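You operate a simulated robot arm through the tools that you are given. There is no shell and no other tool.

You run a simulated robot arm. Do the job below in one go: nothing can be reset, and whatever is moved stays where it is left.

Task
Shake flour over the grey board, then roll the dough out to the large ring.
Fine: shaker and roller go back. Set down upright: flour shaker, roller.
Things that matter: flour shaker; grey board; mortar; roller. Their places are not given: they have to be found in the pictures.

Only the result counts: the job must be done as asked and must still hold three seconds after the hand-in. Knocking over, shifting, dropping, spilling or breaking anything else fails it.

Robot
A 6-joint arm with a two-finger parallel gripper, fixed in place. Base frame: the origin is on the floor under the middle of its stand, x ahead of it, y to its left, z up; the work surface is at about z = 0.92. Readings come in m, degrees, newtons and seconds.
With the tool pointing down near the work surface it reaches from about 0.22 to 0.62 m from the base axis. Its first joint turns from -66.0 to 66.0 degrees. Payload 2.7 kg.
The tool frame sits at the grasp point between the pads (the TCP): z along the fingers, y along the line on which they close. The tips reach 0.023 m beyond it. The gripper opens to 0.094 m. The fingers are 0.038 m wide and 0.01 m thick; the gripper's body (0.054 by 0.096 m) begins 0.039 m behind the TCP.
Orientation is that of the tool frame in the base frame, as a unit quaternion [x, y, z, w]. With the fingers straight down and closing along the base's y, the tool's x points along the base's -x, its y along +y and its z along -z.

Tools
- The arm moves only by the tool send_rows. Its argument "targets" is a list of rows, each a list of 3 entries, a list of its own where there are three numbers: the shift along the base's x, y, z in units of 25 mm (1.0 is 25 mm), then the turn, a rotation vector about the base's x, y, z in units of 4 degrees (1.0 is 4 degrees), then the gripper command, from -1 (shut) to 1 (fully open), values between in proportion. In form: [[[x, y, z], [rx, ry, rz], hand], ...]. A call has 1 to 20 rows; each row shifts and turns the commanded pose from where the row before left it. A call with a number of a shift or a turn outside -1 to 1 is refused whole. A row lasts 0.2 s, in which the tool goes at most 0.05 m and 8.6 degrees; a call with a longer step from one row to the next is refused whole, and so is a gripper value outside its range. Where a pose cannot be reached the arm comes as near as it can. A force on the tool above 60 N (or 10 N above the force at the start of the call, whichever is more), or a blocked arm, ends the call early, and 0.2 s more pass. Each finger travels about 0.045 m/s and halts on what it meets, pressing with about 24 N; the grip force reading is that of the motor and also rises with nothing between the fingers. The clock runs only during rows and for 0.2 s after the last one: add rows that do not move to give the fingers time. The reply holds the time, the measured pose of the TCP, the force on the tool along the base axes, the opening and the grip force, in the units named above and with some noise, with the torque about the TCP (base axes, N m) and any sound that the robot's microphone picked up, and new pictures: "views" is both (left out), scene, wrist or none.
- Cameras (640 x 400 px; columns grow to the right, rows downward): "scene" is fixed at [0.0756, -0.4281, 1.4161]; the picture's right is [0.79, -0.62, 0.00], its down [-0.29, -0.37, -0.88] and it looks along [0.54, 0.70, -0.47] (base axes); focal length 366 px, centre (320, 200). "wrist" rides on the gripper at [0.086, 0.016, -0.074] in the tool frame; the picture's right is [-0.18, 0.98, 0.00], its down [-0.58, -0.11, -0.81] and it looks along [-0.79, -0.15, 0.59] (tool axes); focal length 243 px, centre (320, 200).
- locate(camera, pixels): for up to 12 pixels [column, row] of the newest picture of that camera ("zoom" is the newest enlarged one), the place [x, y, z] in the base frame of the surface seen there, good to about 0.002 m. No time passes.
- enlarge(camera, box): a new picture of the part [left, top, right, bottom] of that camera's present view, enlarged. No time passes.
- close_job(): hands the job in; it is judged then, once.

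Unless the task says otherwise, let go and move clear before handing in.

The tools are called after "Request:" by a JSON object that holds its "op" and its "data". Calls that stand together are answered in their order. send_rows: Moves the arm, as the interface text tells. Its arguments: {"type":"object","properties":{"targets":{"type":"array","items":{"type":"array"}},"views":{"type":"string","enum":["both","scene","wrist","none"]}},"required":["targets"]} The other tools are called the same way: locate (camera, pixels) gives the place of the surface under pixels of a picture; enlarge (camera, box) takes an enlarged picture of a part of a camera's view; close_job () hands the job in.

At the start:

```text
clock: 0.0
eef_pos: [0.3039, 0.145, 1.2374]
orientation: [0.0, 1.0, 0.0, -0.001]
force: [0.7, -0.3, 0.1]
ft_torque: [0.01, 0.02, -0.02]
finger_gap: 0.0939
grasp_force: 0.2
```

scene: 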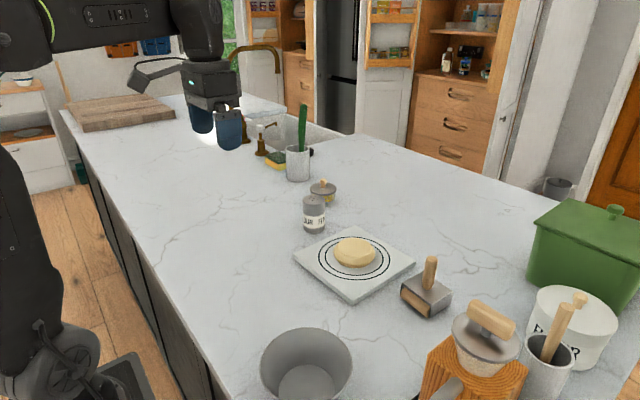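
wrist: 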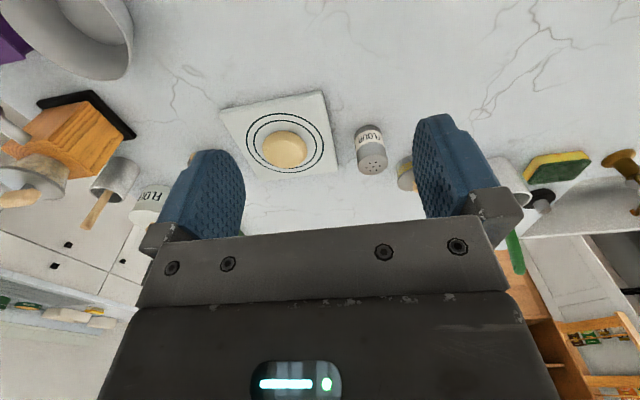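

The scene shows the board with dough near (355,255), the flour shaker near (314,213) and the roller with its upright handle near (427,285). I'll enlarge these areas and locate key pixels before I move anything.

Request:
{"op": "enlarge", "data": {"camera": "scene", "box": [270, 170, 470, 320]}}

Request:
{"op": "locate", "data": {"camera": "scene", "pixels": [[314, 200], [314, 225], [355, 245], [296, 259], [356, 229], [414, 262], [352, 299], [431, 260], [427, 283], [407, 294], [323, 185], [305, 380]]}}

```text
2.67 times, centred on (370, 245) of scene
```

zoom: 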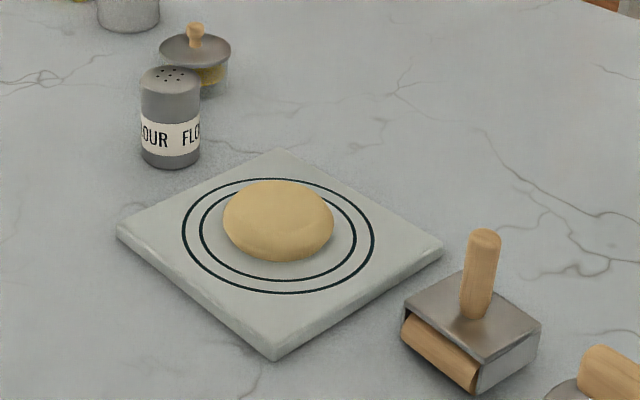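

```text
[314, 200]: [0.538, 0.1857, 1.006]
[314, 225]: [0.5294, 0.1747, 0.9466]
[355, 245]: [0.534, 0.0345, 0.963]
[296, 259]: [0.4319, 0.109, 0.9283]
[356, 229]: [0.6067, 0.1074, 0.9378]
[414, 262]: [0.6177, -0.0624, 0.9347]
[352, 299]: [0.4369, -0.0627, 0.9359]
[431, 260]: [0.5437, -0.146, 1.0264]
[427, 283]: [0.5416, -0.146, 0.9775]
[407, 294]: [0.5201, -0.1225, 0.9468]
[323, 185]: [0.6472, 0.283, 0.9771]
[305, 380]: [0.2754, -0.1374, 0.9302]
```

The zoom shows the two rings, the dough patty at (278,220), and the roller housing with a wooden cylinder at (440,350). I'll measure the details.

Request:
{"op": "locate", "data": {"camera": "zoom", "pixels": [[183, 237], [374, 240], [275, 179], [285, 293], [200, 232], [357, 243], [272, 190], [285, 281], [224, 220], [333, 225], [278, 205], [275, 258]]}}

Request:
{"op": "locate", "data": {"camera": "zoom", "pixels": [[485, 235], [482, 300], [463, 273], [539, 323], [407, 305], [482, 358], [403, 343], [474, 390], [538, 350], [440, 350], [482, 388], [465, 300]]}}

Request:
{"op": "locate", "data": {"camera": "zoom", "pixels": [[170, 73], [142, 90], [199, 90], [171, 85], [170, 165], [144, 155], [199, 155], [170, 130], [195, 30], [160, 50], [230, 50], [200, 90]]}}

Request:
{"op": "enlarge", "data": {"camera": "wrist", "box": [120, 60, 440, 260]}}

```text
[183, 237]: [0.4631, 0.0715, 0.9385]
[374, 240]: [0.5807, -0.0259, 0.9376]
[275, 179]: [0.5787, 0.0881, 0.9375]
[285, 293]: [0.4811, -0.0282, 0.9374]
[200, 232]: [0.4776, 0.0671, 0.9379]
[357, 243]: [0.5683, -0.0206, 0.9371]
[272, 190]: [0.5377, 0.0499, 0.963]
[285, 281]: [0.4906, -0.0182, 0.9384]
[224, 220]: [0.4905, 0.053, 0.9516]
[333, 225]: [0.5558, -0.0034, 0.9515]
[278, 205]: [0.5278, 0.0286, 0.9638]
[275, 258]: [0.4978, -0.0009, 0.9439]
```

```text
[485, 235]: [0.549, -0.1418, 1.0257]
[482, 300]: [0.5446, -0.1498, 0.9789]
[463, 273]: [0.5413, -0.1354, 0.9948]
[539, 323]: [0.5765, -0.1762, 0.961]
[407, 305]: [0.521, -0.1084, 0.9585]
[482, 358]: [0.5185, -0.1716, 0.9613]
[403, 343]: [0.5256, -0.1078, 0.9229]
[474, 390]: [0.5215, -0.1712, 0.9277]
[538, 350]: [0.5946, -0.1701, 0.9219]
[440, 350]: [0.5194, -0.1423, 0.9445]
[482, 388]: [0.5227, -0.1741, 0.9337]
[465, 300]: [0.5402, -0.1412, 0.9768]
```

```text
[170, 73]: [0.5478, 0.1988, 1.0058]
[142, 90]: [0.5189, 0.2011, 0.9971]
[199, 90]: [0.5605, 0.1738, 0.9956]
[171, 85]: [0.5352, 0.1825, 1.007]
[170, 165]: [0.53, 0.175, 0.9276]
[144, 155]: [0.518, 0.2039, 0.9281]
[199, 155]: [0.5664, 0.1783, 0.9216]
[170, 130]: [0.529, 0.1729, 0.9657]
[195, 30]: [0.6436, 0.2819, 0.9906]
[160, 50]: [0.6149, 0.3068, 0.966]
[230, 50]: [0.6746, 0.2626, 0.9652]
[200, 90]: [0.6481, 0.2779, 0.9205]
```

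```text
2.00 times, centred on (280, 160) of wrist
```

zoom: 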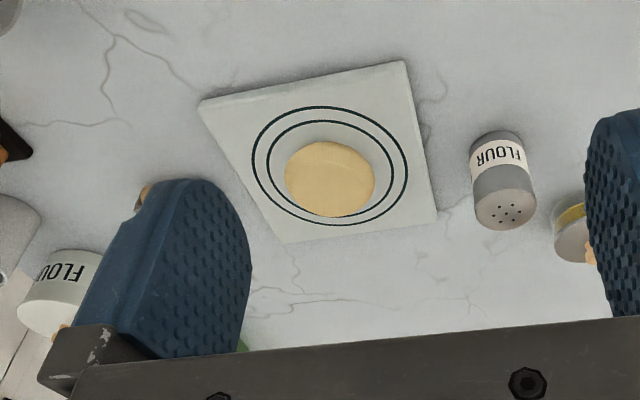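

The board looks axis-aligned with its centre near (0.525, 0.027) and its top at about z 0.937. The shaker is near (0.542, 0.191), and the roller is near (0.55, -0.145) with its axle along y. I'll check the crowded lower-right corner and the bowl before planning.

Request:
{"op": "enlarge", "data": {"camera": "scene", "box": [400, 240, 640, 400]}}

Request:
{"op": "enlarge", "data": {"camera": "scene", "box": [230, 280, 410, 400]}}

Request:
{"op": "locate", "data": {"camera": "scene", "pixels": [[306, 330], [262, 365], [352, 362], [485, 315], [470, 380], [490, 360], [545, 355], [555, 330], [440, 390], [580, 310], [535, 390], [297, 170]]}}

Request:
{"op": "enlarge", "data": {"camera": "wrist", "box": [0, 0, 240, 150]}}

```text
2.50 times, centred on (520, 320) of scene
```

zoom: 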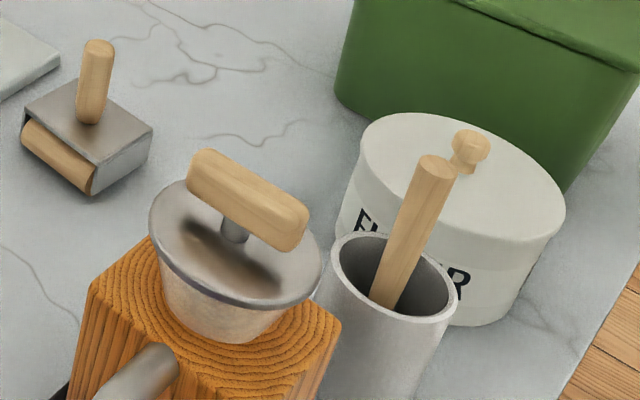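

```text
3.33 times, centred on (320, 340) of scene
```

zoom: 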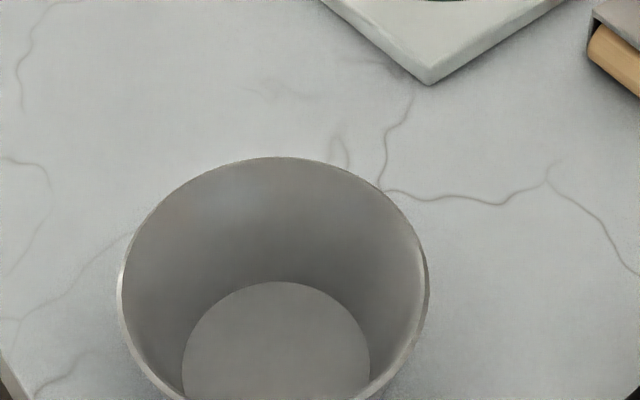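

```text
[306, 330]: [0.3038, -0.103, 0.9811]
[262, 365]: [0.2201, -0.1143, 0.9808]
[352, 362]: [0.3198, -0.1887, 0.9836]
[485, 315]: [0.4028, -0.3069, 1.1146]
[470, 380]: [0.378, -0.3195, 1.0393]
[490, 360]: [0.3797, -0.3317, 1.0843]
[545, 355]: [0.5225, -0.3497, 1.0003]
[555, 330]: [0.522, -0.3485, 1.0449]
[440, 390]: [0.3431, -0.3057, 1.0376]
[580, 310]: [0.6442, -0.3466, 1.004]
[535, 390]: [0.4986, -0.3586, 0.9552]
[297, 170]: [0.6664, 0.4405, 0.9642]
```

```text
2.67 times, centred on (120, 75) of wrist
```

zoom: 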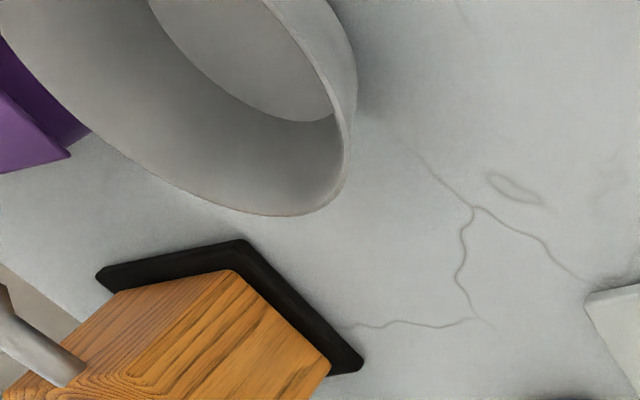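

The mortar is the cup with the pestle near (0.52, -0.35), and the grey bowl sits near (0.275, -0.145); I'll stay clear of both. First I'll turn the wrist in free air so the camera faces outward, which will let the hand tilt for a side grasp of the shaker.

Request:
{"op": "send_rows", "data": {"targets": [[[0, 0, 0], [0, 0, -1], 1], [[0, 0, 0], [0, 0, -1], 1], [[0, 0, 0], [0, 0, -1], 1], [[0, 0, 0], [0, 0, -1], 1], [[0, 0, 0], [0, 0, -1], 1], [[0, 0, 0], [0, 0, -1], 1], [[0, 0, 0], [0, 0, -1], 1], [[0, 0, 0], [0, 0, -1], 1], [[0, 0, 0], [0, 0, -1], 1], [[0, 0, 0], [0, 0, -1], 1], [[0, 0, 0], [0, 0, -1], 1], [[0, 0, 0], [0, 0, -1], 1], [[0, 0, 0], [0, 0, -1], 1], [[0, 0, 0], [0, 0, -1], 1], [[0, 0, 0], [0, 0, -1], 1], [[0, 0, 0], [0, 0, -1], 1], [[0, 0, 0], [0, 0, -1], 1], [[0, 0, 0], [0, 0, -1], 1], [[0, 0, 0], [0, 0, -1], 1], [[0, 0, 0], [0, 0, -1], 1]], "views": "scene"}}

```text
clock: 4.2
eef_pos: [0.3042, 0.1444, 1.2373]
orientation: [0.644, 0.765, 0.0, 0.0]
force: [0.4, -0.5, -0.3]
ft_torque: [0.04, 0.0, 0.05]
finger_gap: 0.0941
grasp_force: 0.0
```

scene: 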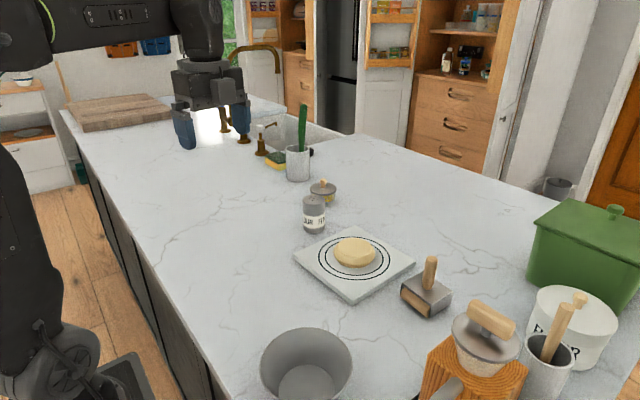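

The wrist turned the full 80 degrees without shifting. I'll continue with another 80 degrees.

Request:
{"op": "send_rows", "data": {"targets": [[[0, 0, 0], [0, 0, -1], 1], [[0, 0, 0], [0, 0, -1], 1], [[0, 0, 0], [0, 0, -1], 1], [[0, 0, 0], [0, 0, -1], 1], [[0, 0, 0], [0, 0, -1], 1], [[0, 0, 0], [0, 0, -1], 1], [[0, 0, 0], [0, 0, -1], 1], [[0, 0, 0], [0, 0, -1], 1], [[0, 0, 0], [0, 0, -1], 1], [[0, 0, 0], [0, 0, -1], 1], [[0, 0, 0], [0, 0, -1], 1], [[0, 0, 0], [0, 0, -1], 1], [[0, 0, 0], [0, 0, -1], 1], [[0, 0, 0], [0, 0, -1], 1], [[0, 0, 0], [0, 0, -1], 1], [[0, 0, 0], [0, 0, -1], 1], [[0, 0, 0], [0, 0, -1], 1], [[0, 0, 0], [0, 0, -1], 1], [[0, 0, 0], [0, 0, -1], 1], [[0, 0, 0], [0, 0, -1], 1]], "views": "both"}}

```text
clock: 8.4
eef_pos: [0.3494, 0.0295, 1.2341]
orientation: [0.984, 0.177, 0.0, -0.001]
force: [-0.2, 1.1, -0.1]
ft_torque: [0.04, 0.0, -0.02]
finger_gap: 0.0941
grasp_force: 0.2
out of reach, approached as far as the arm can: row 15, 16, 17, 18, 19, 20
```

scene: 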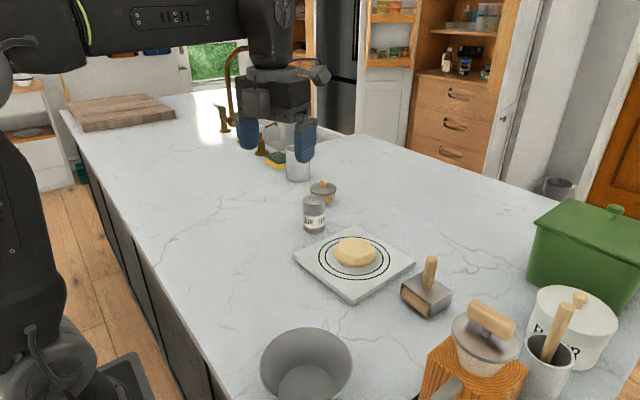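
wrist: 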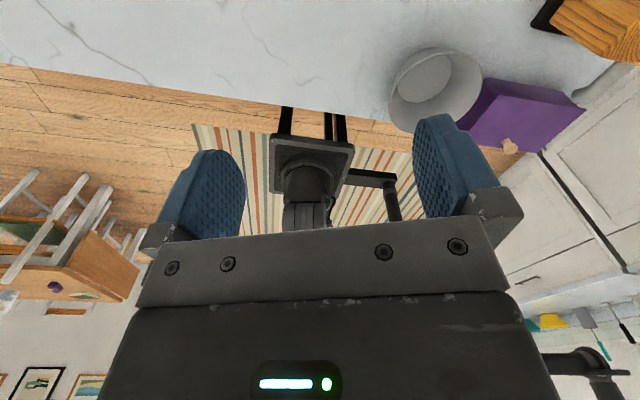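

Joint 6 stops about 165 degrees from neutral (rows 15-20 were out of reach), so I can't put the camera on top. I'll turn back, grasp with the camera side down at a moderate tilt, and roll the other way to pour.

Request:
{"op": "send_rows", "data": {"targets": [[[0, 0, 0], [0, 0, 1], 1], [[0, 0, 0], [0, 0, 1], 1], [[0, 0, 0], [0, 0, 1], 1], [[0, 0, 0], [0, 0, 1], 1], [[0, 0, 0], [0, 0, 1], 1], [[0, 0, 0], [0, 0, 1], 1], [[0, 0, 0], [0, 0, 1], 1], [[0, 0, 0], [0, 0, 1], 1], [[0, 0, 0], [0, 0, 1], 1], [[0, 0, 0], [0, 0, 1], 1], [[0, 0, 0], [0, 0, 1], 1], [[0, 0, 0], [0, 0, 1], 1], [[0, 0, 0], [0, 0, 1], 1], [[0, 0, 0], [0, 0, 1], 1], [[0, 0, 0], [0, 0, 1], 1], [[0, 0, 0], [0, 0, 1], 1], [[0, 0, 0], [0, 0, 1], 1], [[0, 0, 0], [0, 0, 1], 1], [[0, 0, 0], [0, 0, 1], 1], [[0, 0, 0], [0, 0, 1], 1]], "views": "none"}}

Request:
{"op": "send_rows", "data": {"targets": [[[0, 0, 0], [0, 0, 1], 1], [[0, 0, 0], [0, 0, 1], 1], [[0, 0, 0], [0, 0, 1], 1], [[0, 0, 0], [0, 0, 1], 1], [[0, 0, 0], [0, 0, 1], 1], [[0, 0, 0], [0, 0, 1], 1], [[0, 0, 0], [0, 0, 1], 1], [[0, 0, 0], [0, 0, 1], 1], [[0, 0, 0], [0, 0, 1], 1], [[0, 0, 0], [0, 0, 1], 1], [[0, 0, 0], [0, 0, 1], 1], [[0, 0, 0], [0, 0, 1], 1], [[0, 0, 0], [0, 0, 1], 1], [[0, 0, 0], [0, 0, 1], 1], [[0, 0, 0], [0, 0, 1], 1], [[0, 0, 0], [0, 0, 1], 1], [[0, 0, 0], [0, 0, 1], 1], [[0, 0, 0], [0, 0, 1], 1], [[0, 0, 0], [0, 0, 1], 1], [[0, 0, 0], [0, 0, 1], 1]], "views": "none"}}

Request:
{"op": "send_rows", "data": {"targets": [[[0, 0, 0], [0, 0, 1], 1], [[0, 0, 0], [0, 0, 1], 1], [[0, 0, 0], [0, 0, 1], 1], [[0, 0, 0], [0, 0, 1], 1], [[0, 0, 0], [0, 0, 0.85], 1], [[1, 0, 0], [0, 0, 0], 1], [[1, 0, 0], [0, 0, 0], 1], [[1, 0, 0], [0, 0, 0], 1], [[1, 0, 0], [0, 0, 0], 1]], "views": "both"}}

```text
clock: 12.6
eef_pos: [0.35, 0.0304, 1.2352]
orientation: [0.642, 0.767, 0.0, 0.001]
force: [-0.3, -1.1, -0.2]
ft_torque: [-0.01, -0.01, 0.0]
finger_gap: 0.0939
grasp_force: 0.1
```

```text
clock: 16.8
eef_pos: [0.35, 0.0301, 1.2355]
orientation: [-0.001, 1.0, 0.001, 0.0]
force: [-0.1, 0.5, 0.6]
ft_torque: [-0.02, -0.02, -0.01]
finger_gap: 0.0941
grasp_force: 0.1
```

```text
clock: 18.8
eef_pos: [0.4506, 0.0309, 1.2347]
orientation: [-0.168, 0.986, 0.0, 0.0]
force: [0.4, -0.1, -0.2]
ft_torque: [-0.01, 0.0, 0.0]
finger_gap: 0.0943
grasp_force: 0.1
```

scene: 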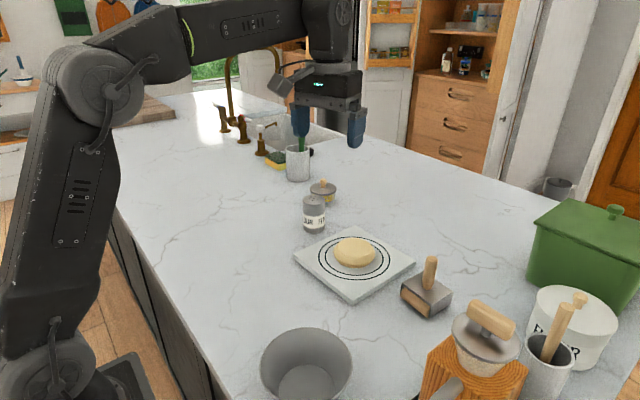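
wrist: 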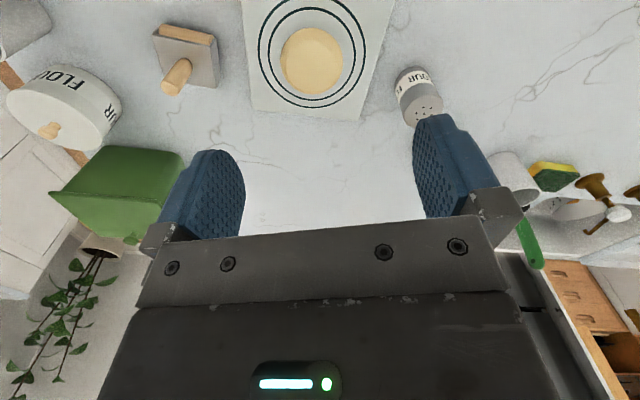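

The hand is at (0.451, 0.031, 1.235) with yaw 19.4 degrees. The wrist view shows the board, dough, shaker and roller well, so I'll refine their positions from here.

Request:
{"op": "locate", "data": {"camera": "wrist", "pixels": [[247, 110], [355, 123], [312, 60], [281, 60], [343, 60], [258, 50], [366, 55], [300, 108], [312, 28], [311, 93]]}}

Request:
{"op": "locate", "data": {"camera": "wrist", "pixels": [[423, 112], [407, 112], [442, 108], [424, 122], [412, 75], [180, 70], [167, 88], [153, 36], [215, 43], [216, 86], [157, 68], [185, 50]]}}

Request:
{"op": "enlarge", "data": {"camera": "wrist", "box": [130, 0, 450, 140]}}

```text
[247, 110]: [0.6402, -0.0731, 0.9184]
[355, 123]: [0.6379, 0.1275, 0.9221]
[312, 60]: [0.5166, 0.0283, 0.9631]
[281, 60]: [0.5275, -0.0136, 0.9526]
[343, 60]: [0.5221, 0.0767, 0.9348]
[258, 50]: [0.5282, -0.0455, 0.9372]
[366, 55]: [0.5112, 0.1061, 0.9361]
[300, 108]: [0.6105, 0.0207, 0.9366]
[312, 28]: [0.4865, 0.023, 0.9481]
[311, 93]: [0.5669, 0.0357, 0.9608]
```

```text
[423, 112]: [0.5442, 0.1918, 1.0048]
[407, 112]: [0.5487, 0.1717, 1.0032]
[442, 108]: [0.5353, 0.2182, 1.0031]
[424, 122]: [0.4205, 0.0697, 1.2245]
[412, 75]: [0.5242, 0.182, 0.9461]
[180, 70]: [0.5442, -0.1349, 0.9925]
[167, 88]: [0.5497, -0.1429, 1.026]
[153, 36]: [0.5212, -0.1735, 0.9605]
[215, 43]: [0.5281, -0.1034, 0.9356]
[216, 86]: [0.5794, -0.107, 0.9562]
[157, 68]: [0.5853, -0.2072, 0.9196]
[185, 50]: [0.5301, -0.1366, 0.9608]
```

```text
2.00 times, centred on (290, 70) of wrist
```

zoom: 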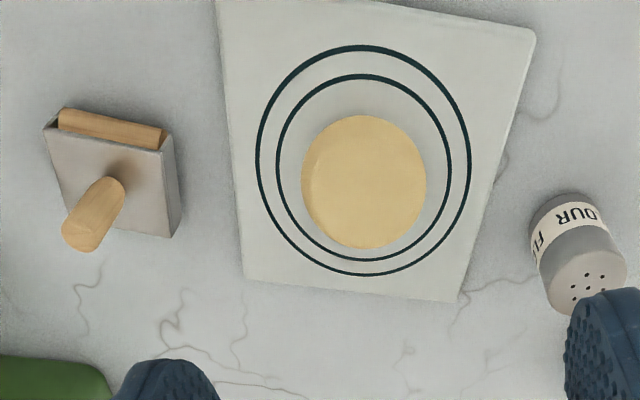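

The enlarged wrist picture shows the outer ring, the dough and the roller top clearly. I'll locate ring, board and roller corner points to fix their centres.

Request:
{"op": "locate", "data": {"camera": "zoom", "pixels": [[257, 155], [472, 165], [363, 46], [360, 275], [278, 160], [450, 165], [360, 260], [302, 182], [426, 182], [364, 116], [364, 247], [364, 180]]}}

Request:
{"op": "locate", "data": {"camera": "zoom", "pixels": [[44, 127], [163, 152], [172, 236], [60, 110], [163, 128], [110, 180], [82, 240], [65, 235], [98, 245], [588, 283], [548, 275], [628, 262]]}}

Request:
{"op": "locate", "data": {"camera": "zoom", "pixels": [[243, 275], [458, 298], [535, 35], [217, 5], [60, 180], [163, 170], [140, 230], [100, 115], [70, 125], [150, 150], [585, 310], [590, 250]]}}

```text
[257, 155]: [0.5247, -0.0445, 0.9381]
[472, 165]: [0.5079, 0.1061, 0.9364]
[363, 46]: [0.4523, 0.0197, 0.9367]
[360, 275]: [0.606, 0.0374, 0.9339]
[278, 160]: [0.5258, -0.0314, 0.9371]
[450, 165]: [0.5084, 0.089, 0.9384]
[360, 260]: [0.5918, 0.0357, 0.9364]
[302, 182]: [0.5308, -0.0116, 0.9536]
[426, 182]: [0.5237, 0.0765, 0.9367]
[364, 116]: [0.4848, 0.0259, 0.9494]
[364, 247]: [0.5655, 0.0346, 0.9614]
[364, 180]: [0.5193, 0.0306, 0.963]
```

```text
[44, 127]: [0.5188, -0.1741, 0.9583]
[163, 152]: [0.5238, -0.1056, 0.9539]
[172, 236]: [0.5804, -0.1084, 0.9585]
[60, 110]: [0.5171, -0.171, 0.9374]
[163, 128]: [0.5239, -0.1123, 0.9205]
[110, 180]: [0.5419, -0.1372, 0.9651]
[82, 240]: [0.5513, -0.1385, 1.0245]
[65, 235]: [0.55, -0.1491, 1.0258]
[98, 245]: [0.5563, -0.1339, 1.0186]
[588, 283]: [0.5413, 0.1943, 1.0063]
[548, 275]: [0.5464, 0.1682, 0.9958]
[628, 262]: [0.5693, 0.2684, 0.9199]
```

```text
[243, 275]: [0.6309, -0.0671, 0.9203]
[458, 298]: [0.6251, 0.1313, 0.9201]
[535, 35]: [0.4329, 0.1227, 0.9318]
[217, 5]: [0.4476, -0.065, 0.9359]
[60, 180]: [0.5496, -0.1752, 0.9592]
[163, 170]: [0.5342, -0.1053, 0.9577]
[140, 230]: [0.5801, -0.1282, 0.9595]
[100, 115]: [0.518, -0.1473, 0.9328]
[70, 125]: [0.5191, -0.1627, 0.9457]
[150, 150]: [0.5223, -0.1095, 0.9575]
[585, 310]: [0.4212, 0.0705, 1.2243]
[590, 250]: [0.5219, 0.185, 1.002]
```

The outer ring centre comes out near (0.528, 0.031) with radius 0.077, and the shaker axis near (0.543, 0.194). Next I'll tilt the hand 55 degrees forward while moving to a standoff point above and short of the shaker.

Request:
{"op": "send_rows", "data": {"targets": [[[0, 0.373, -0.329], [0.326, -0.926, 0], 1], [[0, 0.373, -0.329], [0.326, -0.926, 0], 1], [[0, 0.373, -0.329], [0.326, -0.926, 0], 1], [[0, 0.373, -0.329], [0.326, -0.926, 0], 1], [[0, 0.373, -0.329], [0.326, -0.926, 0], 1], [[0, 0.373, -0.329], [0.326, -0.926, 0], 1], [[0, 0.373, -0.329], [0.326, -0.926, 0], 1], [[0, 0.373, -0.329], [0.326, -0.926, 0], 1], [[0, 0.373, -0.329], [0.326, -0.926, 0], 1], [[0, 0.373, -0.329], [0.326, -0.926, 0], 1], [[0, 0.373, -0.329], [0.326, -0.926, 0], 1], [[0, 0.373, -0.329], [0.326, -0.926, 0], 1], [[0, 0.373, -0.329], [0.326, -0.926, 0], 1], [[0, 0.373, -0.329], [0.326, -0.926, 0], 1], [[0, 0, 0], [0, 0, 0], 1]], "views": "both"}}

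```text
clock: 22.0
eef_pos: [0.4552, 0.1552, 1.134]
orientation: [-0.14, 0.888, 0.07, 0.433]
force: [0.0, 0.2, -0.3]
ft_torque: [-0.01, 0.01, -0.02]
finger_gap: 0.0941
grasp_force: 0.1
out of reach, approached as far as the arm can: row 14
```

scene: 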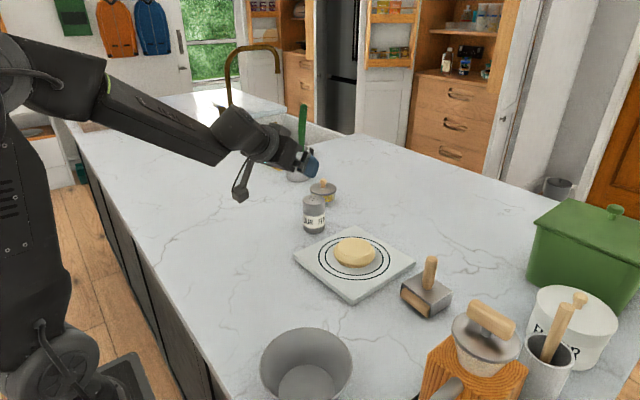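
wrist: 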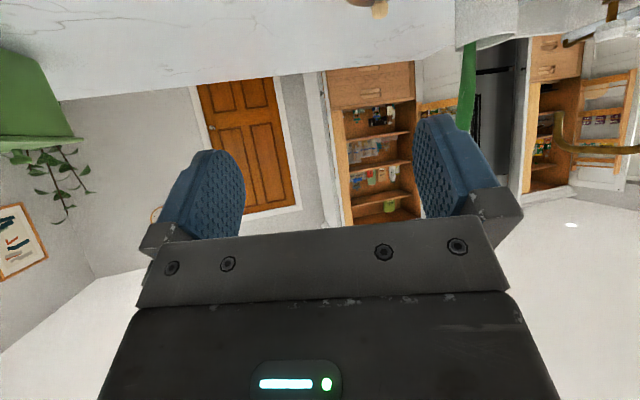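

The arm stopped at about 52 degrees of tilt because the forearm and tool are nearly straight. Instead I'll approach from the board side with the tool pointing toward +y and the camera on top, which leaves room for a full 180 degree roll. First I'll undo the tilt and yaw the hand.

Request:
{"op": "send_rows", "data": {"targets": [[[0, -0.323, 0.203], [-0.332, 0.943, 0], 1], [[0, -0.323, 0.203], [-0.332, 0.943, 0], 1], [[0, -0.323, 0.203], [-0.332, 0.943, 0], 1], [[0, -0.323, 0.203], [-0.332, 0.943, 0], 1], [[0, -0.323, 0.203], [-0.332, 0.943, 0], 1], [[0, -0.323, 0.203], [-0.332, 0.943, 0], 1], [[0, -0.323, 0.203], [-0.332, 0.943, 0], 1], [[0, -0.323, 0.203], [-0.332, 0.943, 0], 1], [[0, -0.323, 0.203], [-0.332, 0.943, 0], 1], [[0, -0.323, 0.203], [-0.332, 0.943, 0], 1], [[0, -0.323, 0.203], [-0.332, 0.943, 0], 1], [[0, -0.323, 0.203], [-0.332, 0.943, 0], 1], [[0, -0.323, 0.203], [-0.332, 0.943, 0], 1], [[0, 0, 0], [0, 0, -1], 1], [[0, 0, 0], [0, 0, -1], 1], [[0, 0, 0], [0, 0, -1], 1], [[0, 0, 0], [0, 0, -1], 1], [[0, 0, 0], [0, 0, -1], 1], [[0, 0, 0], [0, 0, -1], 1], [[0, 0, 0], [0, 0, -1], 1]], "views": "none"}}

Request:
{"op": "send_rows", "data": {"targets": [[[0.18, 0, 0], [0, 0, -1], 1], [[0.18, 0, 0], [0, 0, -1], 1], [[0.18, 0, 0], [0, 0, -1], 1], [[0.18, 0, 0], [0, 0, -1], 1], [[0.18, 0, 0], [0, 0, -1], 1], [[0.18, 0, 0], [0, 0, -1], 1], [[0.18, 0, 0], [0, 0, -1], 1], [[0.18, 0, 0], [0, 0, -1], 1], [[0.18, 0, 0], [0, 0, -1], 1], [[0.18, 0, 0], [0, 0, -1], 1], [[0.18, 0, 0], [0, 0, -1], 1], [[0.18, 0, 0], [0, 0, -1], 1], [[0.18, 0, 0], [0, 0, -1], 1], [[0.18, 0, 0], [0, 0, -1], 1], [[0.18, 0, 0], [0, 0, -1], 1], [[0.18, 0, 0], [0, 0, -1], 1], [[0.18, 0, 0], [0, 0, -1], 1], [[0.18, 0, 0], [0, 0, -1], 1], [[0.18, 0, 0], [0, 0, -1], 1], [[0.18, 0, 0], [0, 0, -1], 1]], "views": "both"}}

```text
clock: 26.2
eef_pos: [0.4582, 0.0496, 1.201]
orientation: [0.085, 0.996, -0.021, 0.022]
force: [0.7, -0.4, -0.2]
ft_torque: [0.0, 0.0, -0.02]
finger_gap: 0.094
grasp_force: 0.0
out of reach, approached as far as the arm can: row 1
```

```text
clock: 30.4
eef_pos: [0.5458, 0.0508, 1.2024]
orientation: [0.705, 0.708, -0.031, 0.004]
force: [-1.1, 0.3, 0.4]
ft_torque: [0.01, -0.01, 0.0]
finger_gap: 0.0941
grasp_force: 0.1
```

scene: 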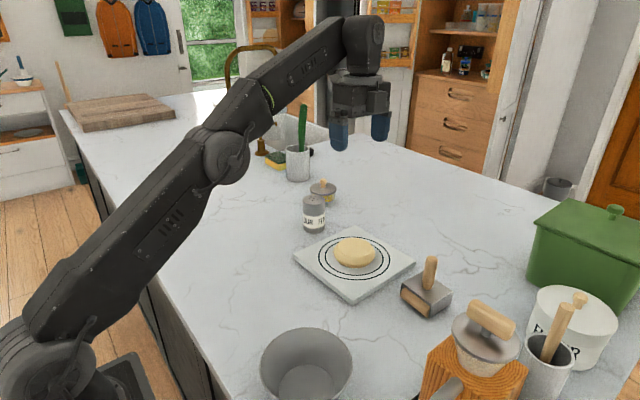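
wrist: 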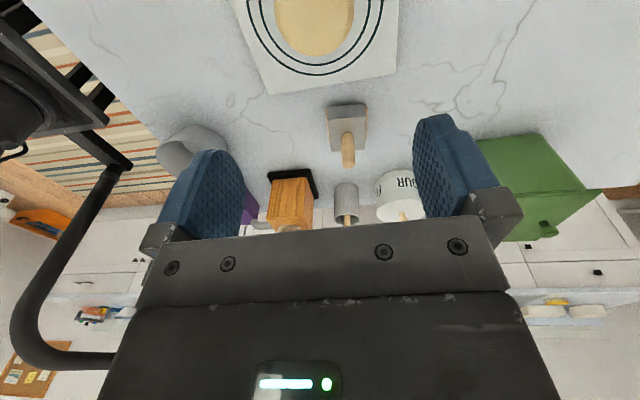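

The hand now points down with yaw near -90 degrees and about 3 degrees of leftover tilt. Next I'll tilt the tool toward +y to about 65 degrees and correct the leftover as I go.

Request:
{"op": "send_rows", "data": {"targets": [[[0, 0.094, -0.188], [1, -0.032, 0], 1], [[0, 0.094, -0.188], [1, -0.032, 0], 1], [[0, 0.094, -0.188], [1, -0.032, 0], 1], [[0, 0.094, -0.188], [1, -0.032, 0], 1], [[0, 0.094, -0.188], [1, -0.032, 0], 1], [[0, 0.094, -0.188], [1, -0.032, 0], 1], [[0, 0.094, -0.188], [1, -0.032, 0], 1], [[0, 0.094, -0.188], [1, -0.032, 0], 1], [[0, 0.094, -0.188], [1, -0.032, 0], 1], [[0, 0.094, -0.188], [1, -0.032, 0], 1], [[0, 0.094, -0.188], [1, -0.032, 0], 1], [[0, 0.094, -0.188], [1, -0.032, 0], 1], [[0, 0.094, -0.188], [1, -0.032, 0], 1], [[0, 0.094, -0.188], [1, -0.032, 0], 1], [[0, 0.094, -0.188], [1, -0.032, 0], 1], [[0, 0.094, -0.188], [1, -0.032, 0], 1], [[0, 0.094, -0.188], [1, -0.032, 0], 1], [[0, 0, 0], [0, 0, 0], 1]], "views": "both"}}

```text
clock: 34.2
eef_pos: [0.5491, 0.0906, 1.1216]
orientation: [0.586, 0.605, 0.383, -0.379]
force: [0.4, 0.6, 0.0]
ft_torque: [0.02, -0.02, -0.01]
finger_gap: 0.0938
grasp_force: 0.0
```

scene: 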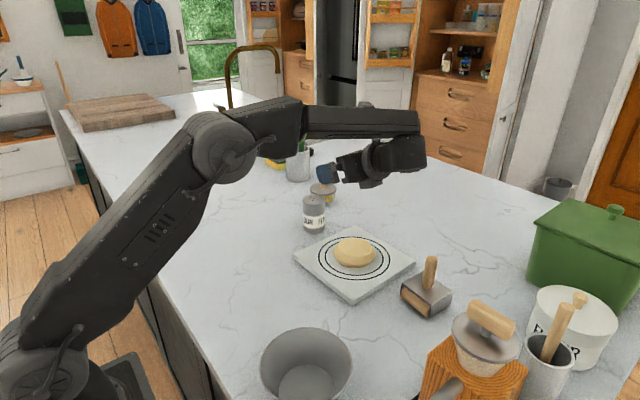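
wrist: 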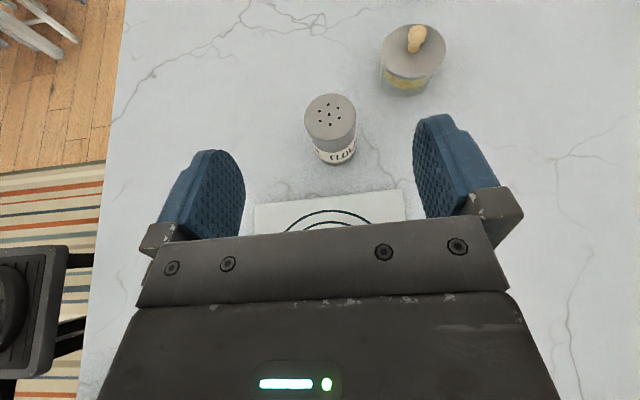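

The arm posture is good: the hand points at the shaker with the camera on top, and the shaker top is centred near (330,117) in the wrist view. I'll refine its position.

Request:
{"op": "locate", "data": {"camera": "wrist", "pixels": [[330, 115], [306, 117], [355, 113], [329, 95], [331, 137], [336, 163], [315, 145], [354, 142], [413, 55], [320, 220]]}}

Request:
{"op": "enlarge", "data": {"camera": "wrist", "box": [240, 60, 440, 185]}}

```text
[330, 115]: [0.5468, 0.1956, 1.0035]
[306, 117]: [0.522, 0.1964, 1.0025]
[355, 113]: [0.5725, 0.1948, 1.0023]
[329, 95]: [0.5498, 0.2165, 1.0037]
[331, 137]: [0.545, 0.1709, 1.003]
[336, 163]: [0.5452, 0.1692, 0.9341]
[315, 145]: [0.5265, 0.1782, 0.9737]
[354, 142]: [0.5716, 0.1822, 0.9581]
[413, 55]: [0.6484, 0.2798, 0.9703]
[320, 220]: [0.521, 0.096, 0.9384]
```

```text
3.20 times, centred on (340, 122) of wrist
```

zoom: 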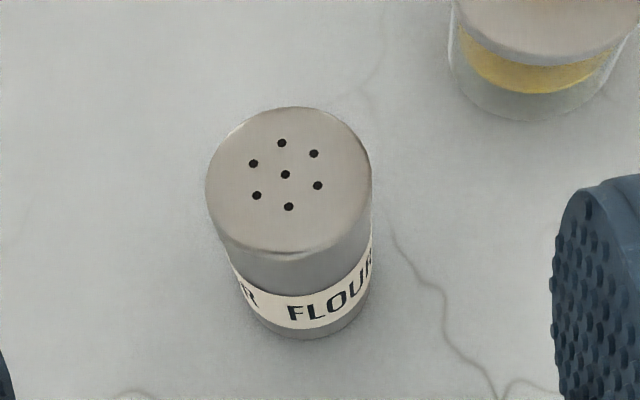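

The shaker centre is (0.547, 0.1945) with radius 0.025 and its top at z 1.004. I'll check the lowest part of the hand in the scene view, then move to the standoff on the approach line.

Request:
{"op": "locate", "data": {"camera": "scene", "pixels": [[370, 186], [345, 180], [400, 170], [410, 160], [333, 183], [225, 150], [60, 345], [385, 178]]}}

Request:
{"op": "send_rows", "data": {"targets": [[[-0.01, 0.178, -0.815], [0, 0, 0], 1], [[-0.01, 0.178, -0.815], [0, 0, 0], 1], [[-0.01, 0.178, -0.815], [0, 0, 0], 1], [[-0.01, 0.178, -0.815], [0, 0, 0], 1], [[-0.01, 0.178, -0.815], [0, 0, 0], 1], [[0, 0, 0], [0, 0, 0], 1]], "views": "both"}}

```text
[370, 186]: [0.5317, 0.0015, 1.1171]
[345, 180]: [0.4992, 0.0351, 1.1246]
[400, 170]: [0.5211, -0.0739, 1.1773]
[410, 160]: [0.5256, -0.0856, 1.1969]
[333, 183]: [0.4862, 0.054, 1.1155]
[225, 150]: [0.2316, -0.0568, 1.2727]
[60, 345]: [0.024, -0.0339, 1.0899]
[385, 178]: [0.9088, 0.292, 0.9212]
```

```text
clock: 35.6
eef_pos: [0.5467, 0.1132, 1.0191]
orientation: [0.586, 0.604, 0.384, -0.379]
force: [-0.3, 0.0, 0.1]
ft_torque: [-0.01, 0.0, -0.02]
finger_gap: 0.0941
grasp_force: 0.0
```

scene: 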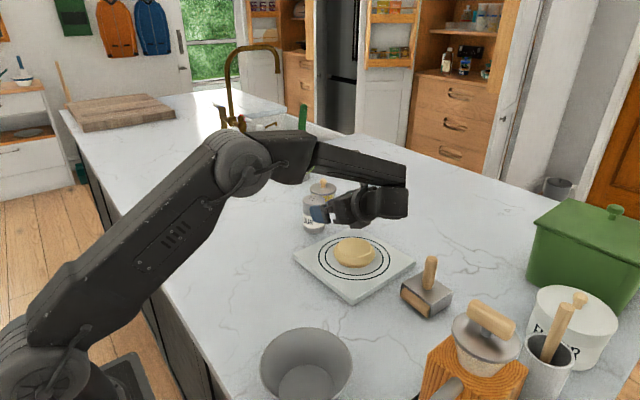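
wrist: 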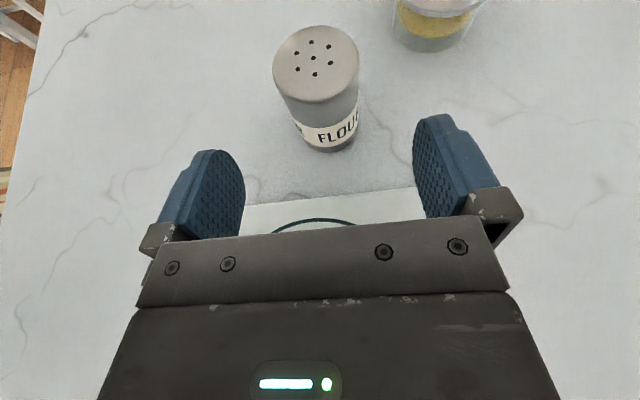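

The fingers straddle the shaker's line and nothing is closer than about 13 mm to the dough. I'll advance along the approach line to the shaker, still open.

Request:
{"op": "send_rows", "data": {"targets": [[[0, 0.542, -0.247], [0, 0, 0], 1], [[0, 0.542, -0.247], [0, 0, 0], 1], [[0, 0.542, -0.247], [0, 0, 0], 1], [[0, 0.542, -0.247], [0, 0, 0], 1], [[0, 0.542, -0.247], [0, 0, 0], 1], [[0, 0.542, -0.247], [0, 0, 0], 1], [[0, 0, 0], [0, 0, 0], 1]], "views": "both"}}

```text
clock: 37.2
eef_pos: [0.5461, 0.1952, 0.9828]
orientation: [0.586, 0.604, 0.384, -0.379]
force: [-0.2, 0.3, 0.2]
ft_torque: [-0.02, 0.04, -0.04]
finger_gap: 0.0943
grasp_force: 0.0
```

scene: 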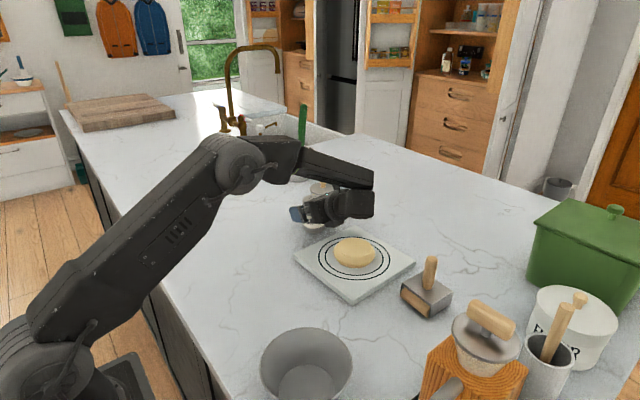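
wrist: 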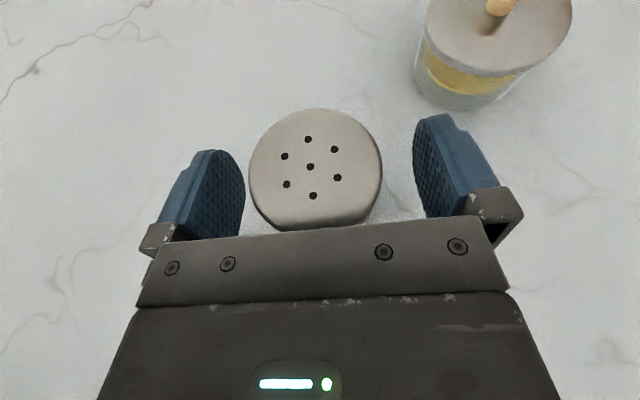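

The shaker is between the pads (wrist view about (315,165)) and the tool force is near zero. I'll close on it.

Request:
{"op": "send_rows", "data": {"targets": [[[0, 0, 0], [0, 0, 0], -1], [[0, 0, 0], [0, 0, 0], -1], [[0, 0, 0], [0, 0, 0], -1], [[0, 0, 0], [0, 0, 0], -1], [[0, 0, 0], [0, 0, 0], -1], [[0, 0, 0], [0, 0, 0], -1]], "views": "wrist"}}

```text
clock: 38.6
eef_pos: [0.5464, 0.1943, 0.982]
orientation: [0.587, 0.604, 0.384, -0.378]
force: [-0.7, 0.2, 0.4]
ft_torque: [0.01, 0.04, -0.03]
finger_gap: 0.0522
grasp_force: 24.2
```

wrist: 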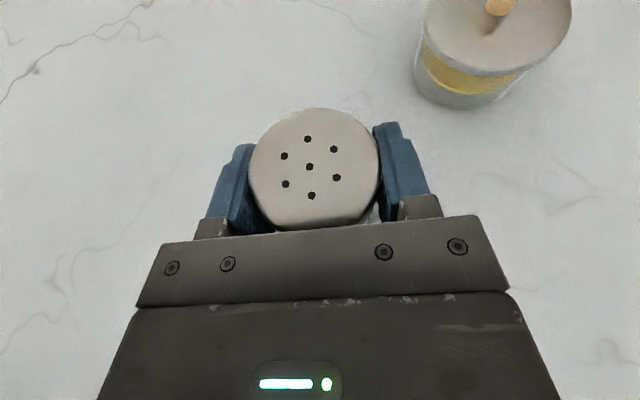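

The shaker is held (gap 0.052, grip 24 N) and I've noted the grasp pose for its return. I'll lift it straight up and carry it upright over the board centre.

Request:
{"op": "send_rows", "data": {"targets": [[[0, 0, 0.5], [0, 0, 0], -1], [[0, 0, 0.8], [0, 0, 0], -1], [[0, 0, 0.8], [0, 0, 0], -1], [[0, 0, 0.8], [0, 0, 0], -1], [[0, 0, 0.8], [0, 0, 0], -1], [[0, 0, 0.8], [0, 0, 0], -1], [[0, 0, 0.8], [0, 0, 0], -1], [[0, 0, 0.7], [0, 0, 0], -1], [[-0.08, -0.65, 0], [0, 0, 0], -1], [[-0.08, -0.65, 0], [0, 0, 0], -1], [[-0.08, -0.65, 0], [0, 0, 0], -1], [[-0.08, -0.65, 0], [0, 0, 0], -1], [[-0.08, -0.65, 0], [0, 0, 0], -1], [[-0.08, -0.65, 0], [0, 0, 0], -1], [[-0.08, -0.65, 0], [0, 0, 0], -1], [[-0.08, -0.65, 0], [0, 0, 0], -1], [[-0.08, -0.65, 0], [0, 0, 0], -1], [[-0.08, -0.65, 0], [0, 0, 0], -1], [[0, 0, 0], [0, 0, 0], -1]], "views": "both"}}

```text
clock: 42.6
eef_pos: [0.5275, 0.0332, 1.1337]
orientation: [0.587, 0.605, 0.384, -0.378]
force: [-0.5, 0.6, -1.8]
ft_torque: [0.01, -0.01, 0.0]
finger_gap: 0.0519
grasp_force: 23.9
```

scene: 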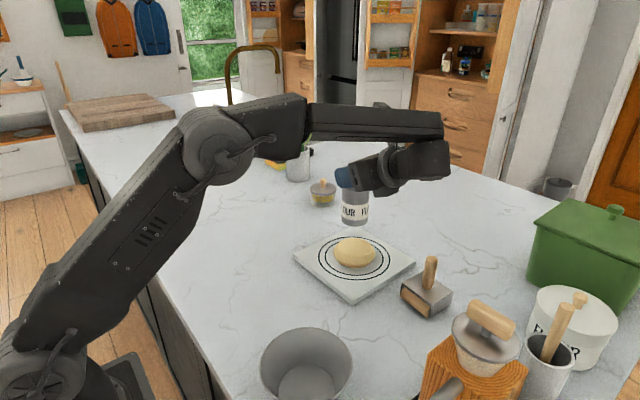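
wrist: 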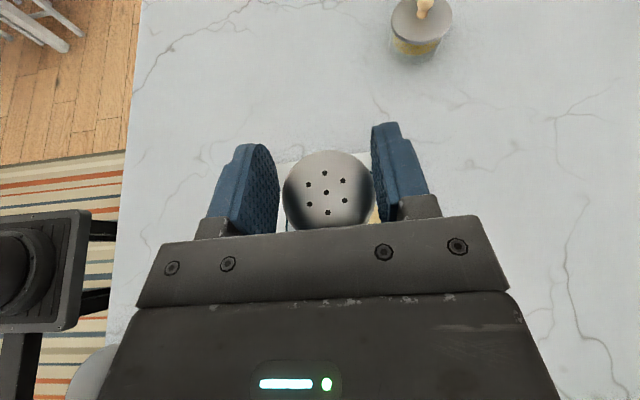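

The shaker's top now looks smaller and farther away in the wrist view (about (328,190)), so it may have slid down in the grip. I'll take a closer look before moving on; no time passes meanwhile.

Request:
{"op": "enlarge", "data": {"camera": "scene", "box": [290, 140, 450, 240]}}

Request:
{"op": "locate", "data": {"camera": "wrist", "pixels": [[328, 188], [290, 190], [370, 188], [328, 160], [328, 220]]}}

Request:
{"op": "locate", "data": {"camera": "scene", "pixels": [[355, 190], [355, 222], [344, 210], [366, 212], [345, 175], [360, 175]]}}

Request:
{"op": "enlarge", "data": {"camera": "wrist", "box": [200, 110, 440, 260]}}

```text
4.00 times, centred on (370, 190) of scene
```

zoom: 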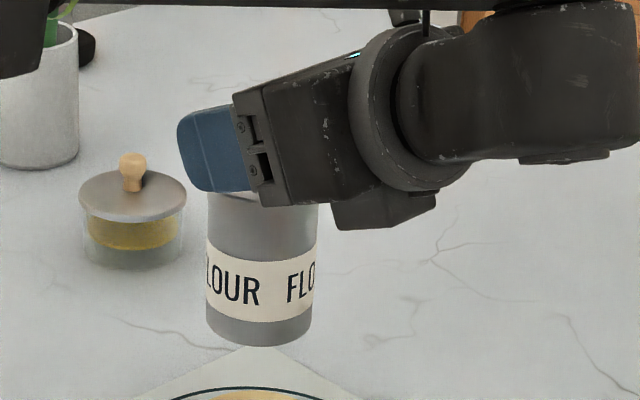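

```text
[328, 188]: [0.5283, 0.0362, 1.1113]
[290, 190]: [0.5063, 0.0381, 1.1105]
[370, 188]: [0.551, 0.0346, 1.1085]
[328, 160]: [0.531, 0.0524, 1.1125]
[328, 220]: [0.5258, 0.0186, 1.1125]
```

```text
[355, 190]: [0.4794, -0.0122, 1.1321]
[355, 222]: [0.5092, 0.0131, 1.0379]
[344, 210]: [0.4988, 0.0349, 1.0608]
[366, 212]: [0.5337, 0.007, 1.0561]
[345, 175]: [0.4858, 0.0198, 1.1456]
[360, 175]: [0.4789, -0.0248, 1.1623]
```

```text
2.67 times, centred on (320, 185) of wrist
```

zoom: 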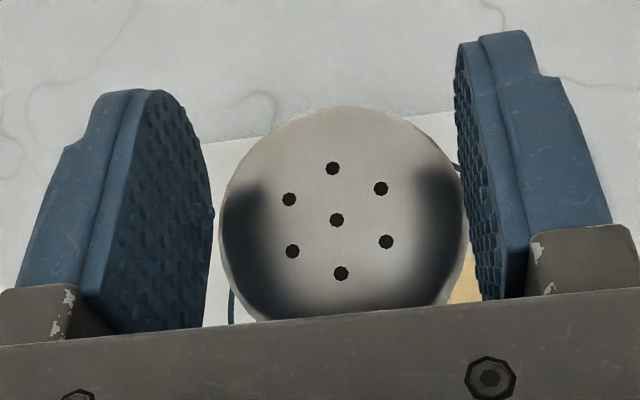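

The shaker top (z 1.112) is 22 mm below the TCP, so it has slid about 44 mm and hangs by the lowest edge of the pads, right over the flat-topped dough. Moving sideways risks a drop, so I'll lower it straight down until it nearly rests, then reassess.

Request:
{"op": "send_rows", "data": {"targets": [[[0, 0, -1], [0, 0, 0], -1], [[0, 0, -1], [0, 0, 0], -1], [[0, 0, -0.2], [0, 0, 0], -1]], "views": "both"}}

```text
clock: 43.4
eef_pos: [0.5263, 0.0332, 1.0773]
orientation: [0.587, 0.605, 0.383, -0.378]
force: [-0.6, 0.3, -1.9]
ft_torque: [-0.01, 0.0, -0.01]
finger_gap: 0.0519
grasp_force: 24.0
```

scene: 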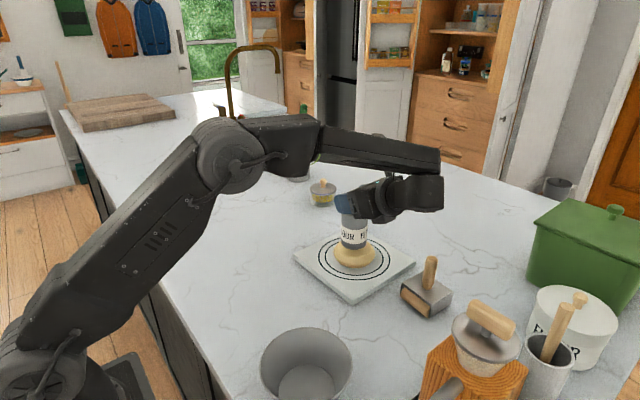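
wrist: 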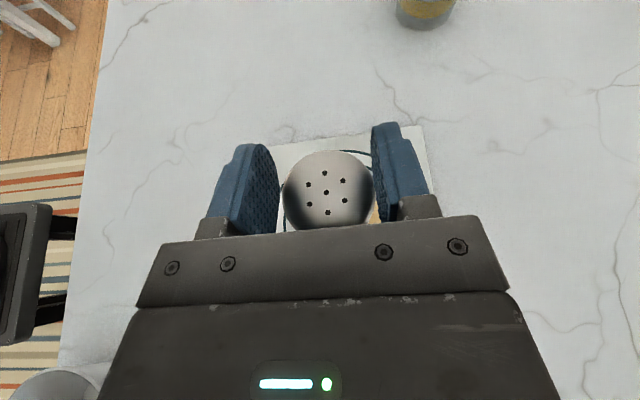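

The shaker did not slip further: its picture in the wrist view is unchanged (282-375 columns) and the force still shows its weight. I'll measure where it is relative to the pads.

Request:
{"op": "locate", "data": {"camera": "wrist", "pixels": [[328, 188], [288, 190], [371, 188], [328, 155], [328, 222], [260, 190], [376, 170]]}}

Request:
{"op": "enlarge", "data": {"camera": "scene", "box": [310, 175, 430, 275]}}

Request:
{"op": "enlarge", "data": {"camera": "wrist", "box": [200, 110, 440, 260]}}

```text
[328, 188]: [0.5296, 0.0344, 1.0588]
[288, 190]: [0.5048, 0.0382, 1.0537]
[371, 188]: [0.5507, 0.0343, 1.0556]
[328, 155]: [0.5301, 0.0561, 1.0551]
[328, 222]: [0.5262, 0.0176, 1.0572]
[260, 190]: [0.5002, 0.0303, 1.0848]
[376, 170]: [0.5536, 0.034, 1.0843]
```

```text
4.00 times, centred on (370, 225) of scene
```

zoom: 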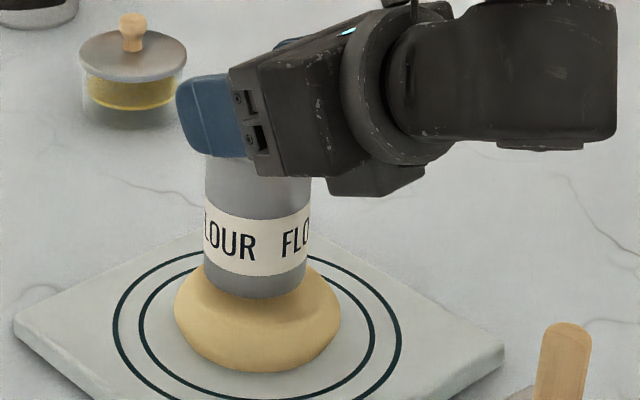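

```text
2.67 times, centred on (320, 185) of wrist
```

zoom: 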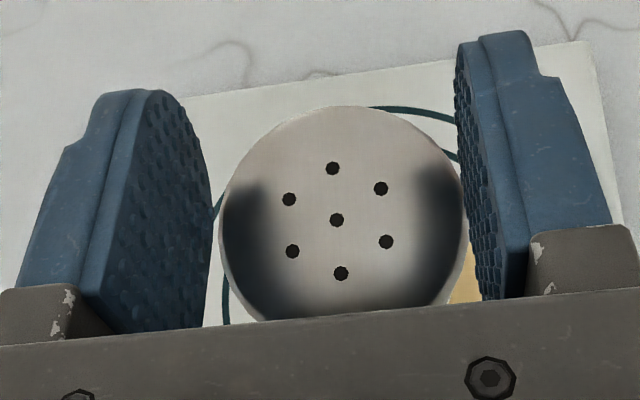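

The hold is steady (top still 21 mm below the TCP) and the base is about 8 mm above the dough. I'll carry it level and gently back toward its original spot so I can set it down and regrasp it lower.

Request:
{"op": "send_rows", "data": {"targets": [[[0.02, 0.15, 0], [0, 0, 0], -1], [[0.05, 0.3, 0], [0, 0, 0], -1], [[0.05, 0.45, 0], [0, 0, 0], -1], [[0.05, 0.55, 0], [0, 0, 0], -1], [[0.06, 0.6, 0], [0, 0, 0], -1], [[0.06, 0.6, 0], [0, 0, 0], -1], [[0.06, 0.6, 0], [0, 0, 0], -1], [[0.06, 0.6, 0], [0, 0, 0], -1], [[0.06, 0.6, 0], [0, 0, 0], -1], [[0.06, 0.55, 0], [0, 0, 0], -1], [[0.06, 0.5, 0], [0, 0, 0], -1], [[0.05, 0.4, 0], [0, 0, 0], -1], [[0.05, 0.3, 0], [0, 0, 0], -1], [[0.03, 0.2, 0], [0, 0, 0], -1], [[0, 0.1, 0], [0, 0, 0], -1]], "views": "both"}}

```text
clock: 46.6
eef_pos: [0.5445, 0.1957, 1.0787]
orientation: [0.587, 0.604, 0.383, -0.378]
force: [-0.3, 0.2, -1.2]
ft_torque: [-0.02, -0.02, 0.0]
finger_gap: 0.0522
grasp_force: 23.8
```

scene: 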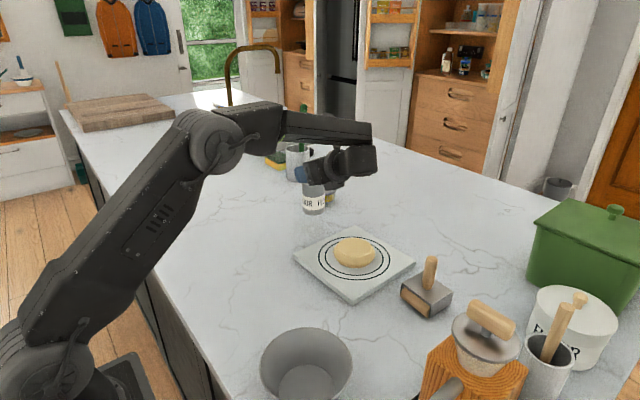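
wrist: 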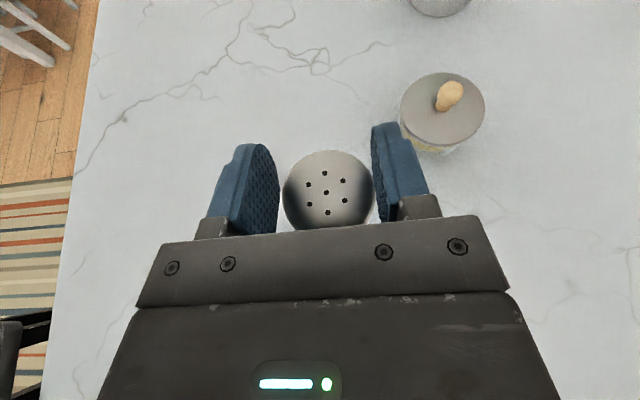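

The shaker rode over without any further slip and is now above its starting spot. I'll lower it until it touches the table.

Request:
{"op": "send_rows", "data": {"targets": [[[0.03, -0.03, -0.4], [0, 0, 0], -1], [[0, 0, -0.5], [0, 0, 0], -1], [[0, 0, -0.5], [0, 0, 0], -1], [[0, 0, -0.35], [0, 0, 0], -1], [[0, 0, -0.15], [0, 0, 0], -1], [[0, 0, -0.08], [0, 0, 0], -1], [[0, 0, 0], [0, 0, 0], -1]], "views": "both"}}

```text
clock: 48.2
eef_pos: [0.546, 0.1958, 1.0285]
orientation: [0.587, 0.605, 0.383, -0.379]
force: [0.6, 0.1, -0.7]
ft_torque: [0.01, -0.04, 0.0]
finger_gap: 0.052
grasp_force: 24.3
```

scene: 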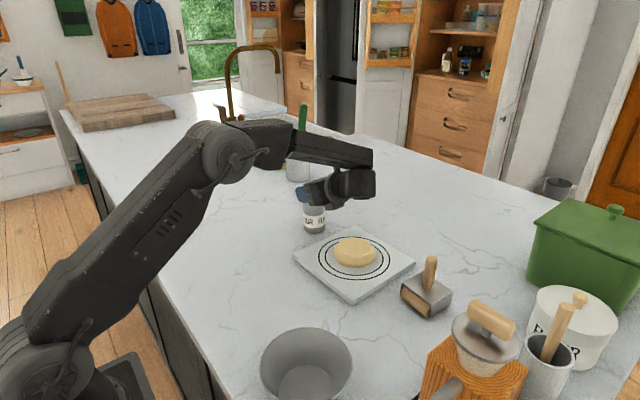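
wrist: 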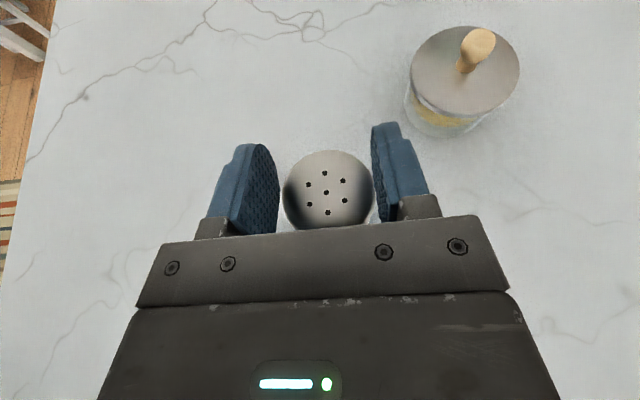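

The base should be about 2 mm above the table (force -0.7 N). I'll lower slowly until the force shows contact.

Request:
{"op": "send_rows", "data": {"targets": [[[0, 0, -0.05], [0, 0, 0], -1], [[0, 0, -0.05], [0, 0, 0], -1], [[0, 0, 0], [0, 0, 0], -1]], "views": "none"}}

```text
clock: 49.0
eef_pos: [0.5455, 0.1959, 1.0261]
orientation: [0.587, 0.604, 0.385, -0.378]
force: [-1.1, -1.2, 7.3]
ft_torque: [-0.25, 0.43, 0.03]
finger_gap: 0.0516
grasp_force: 24.3
```

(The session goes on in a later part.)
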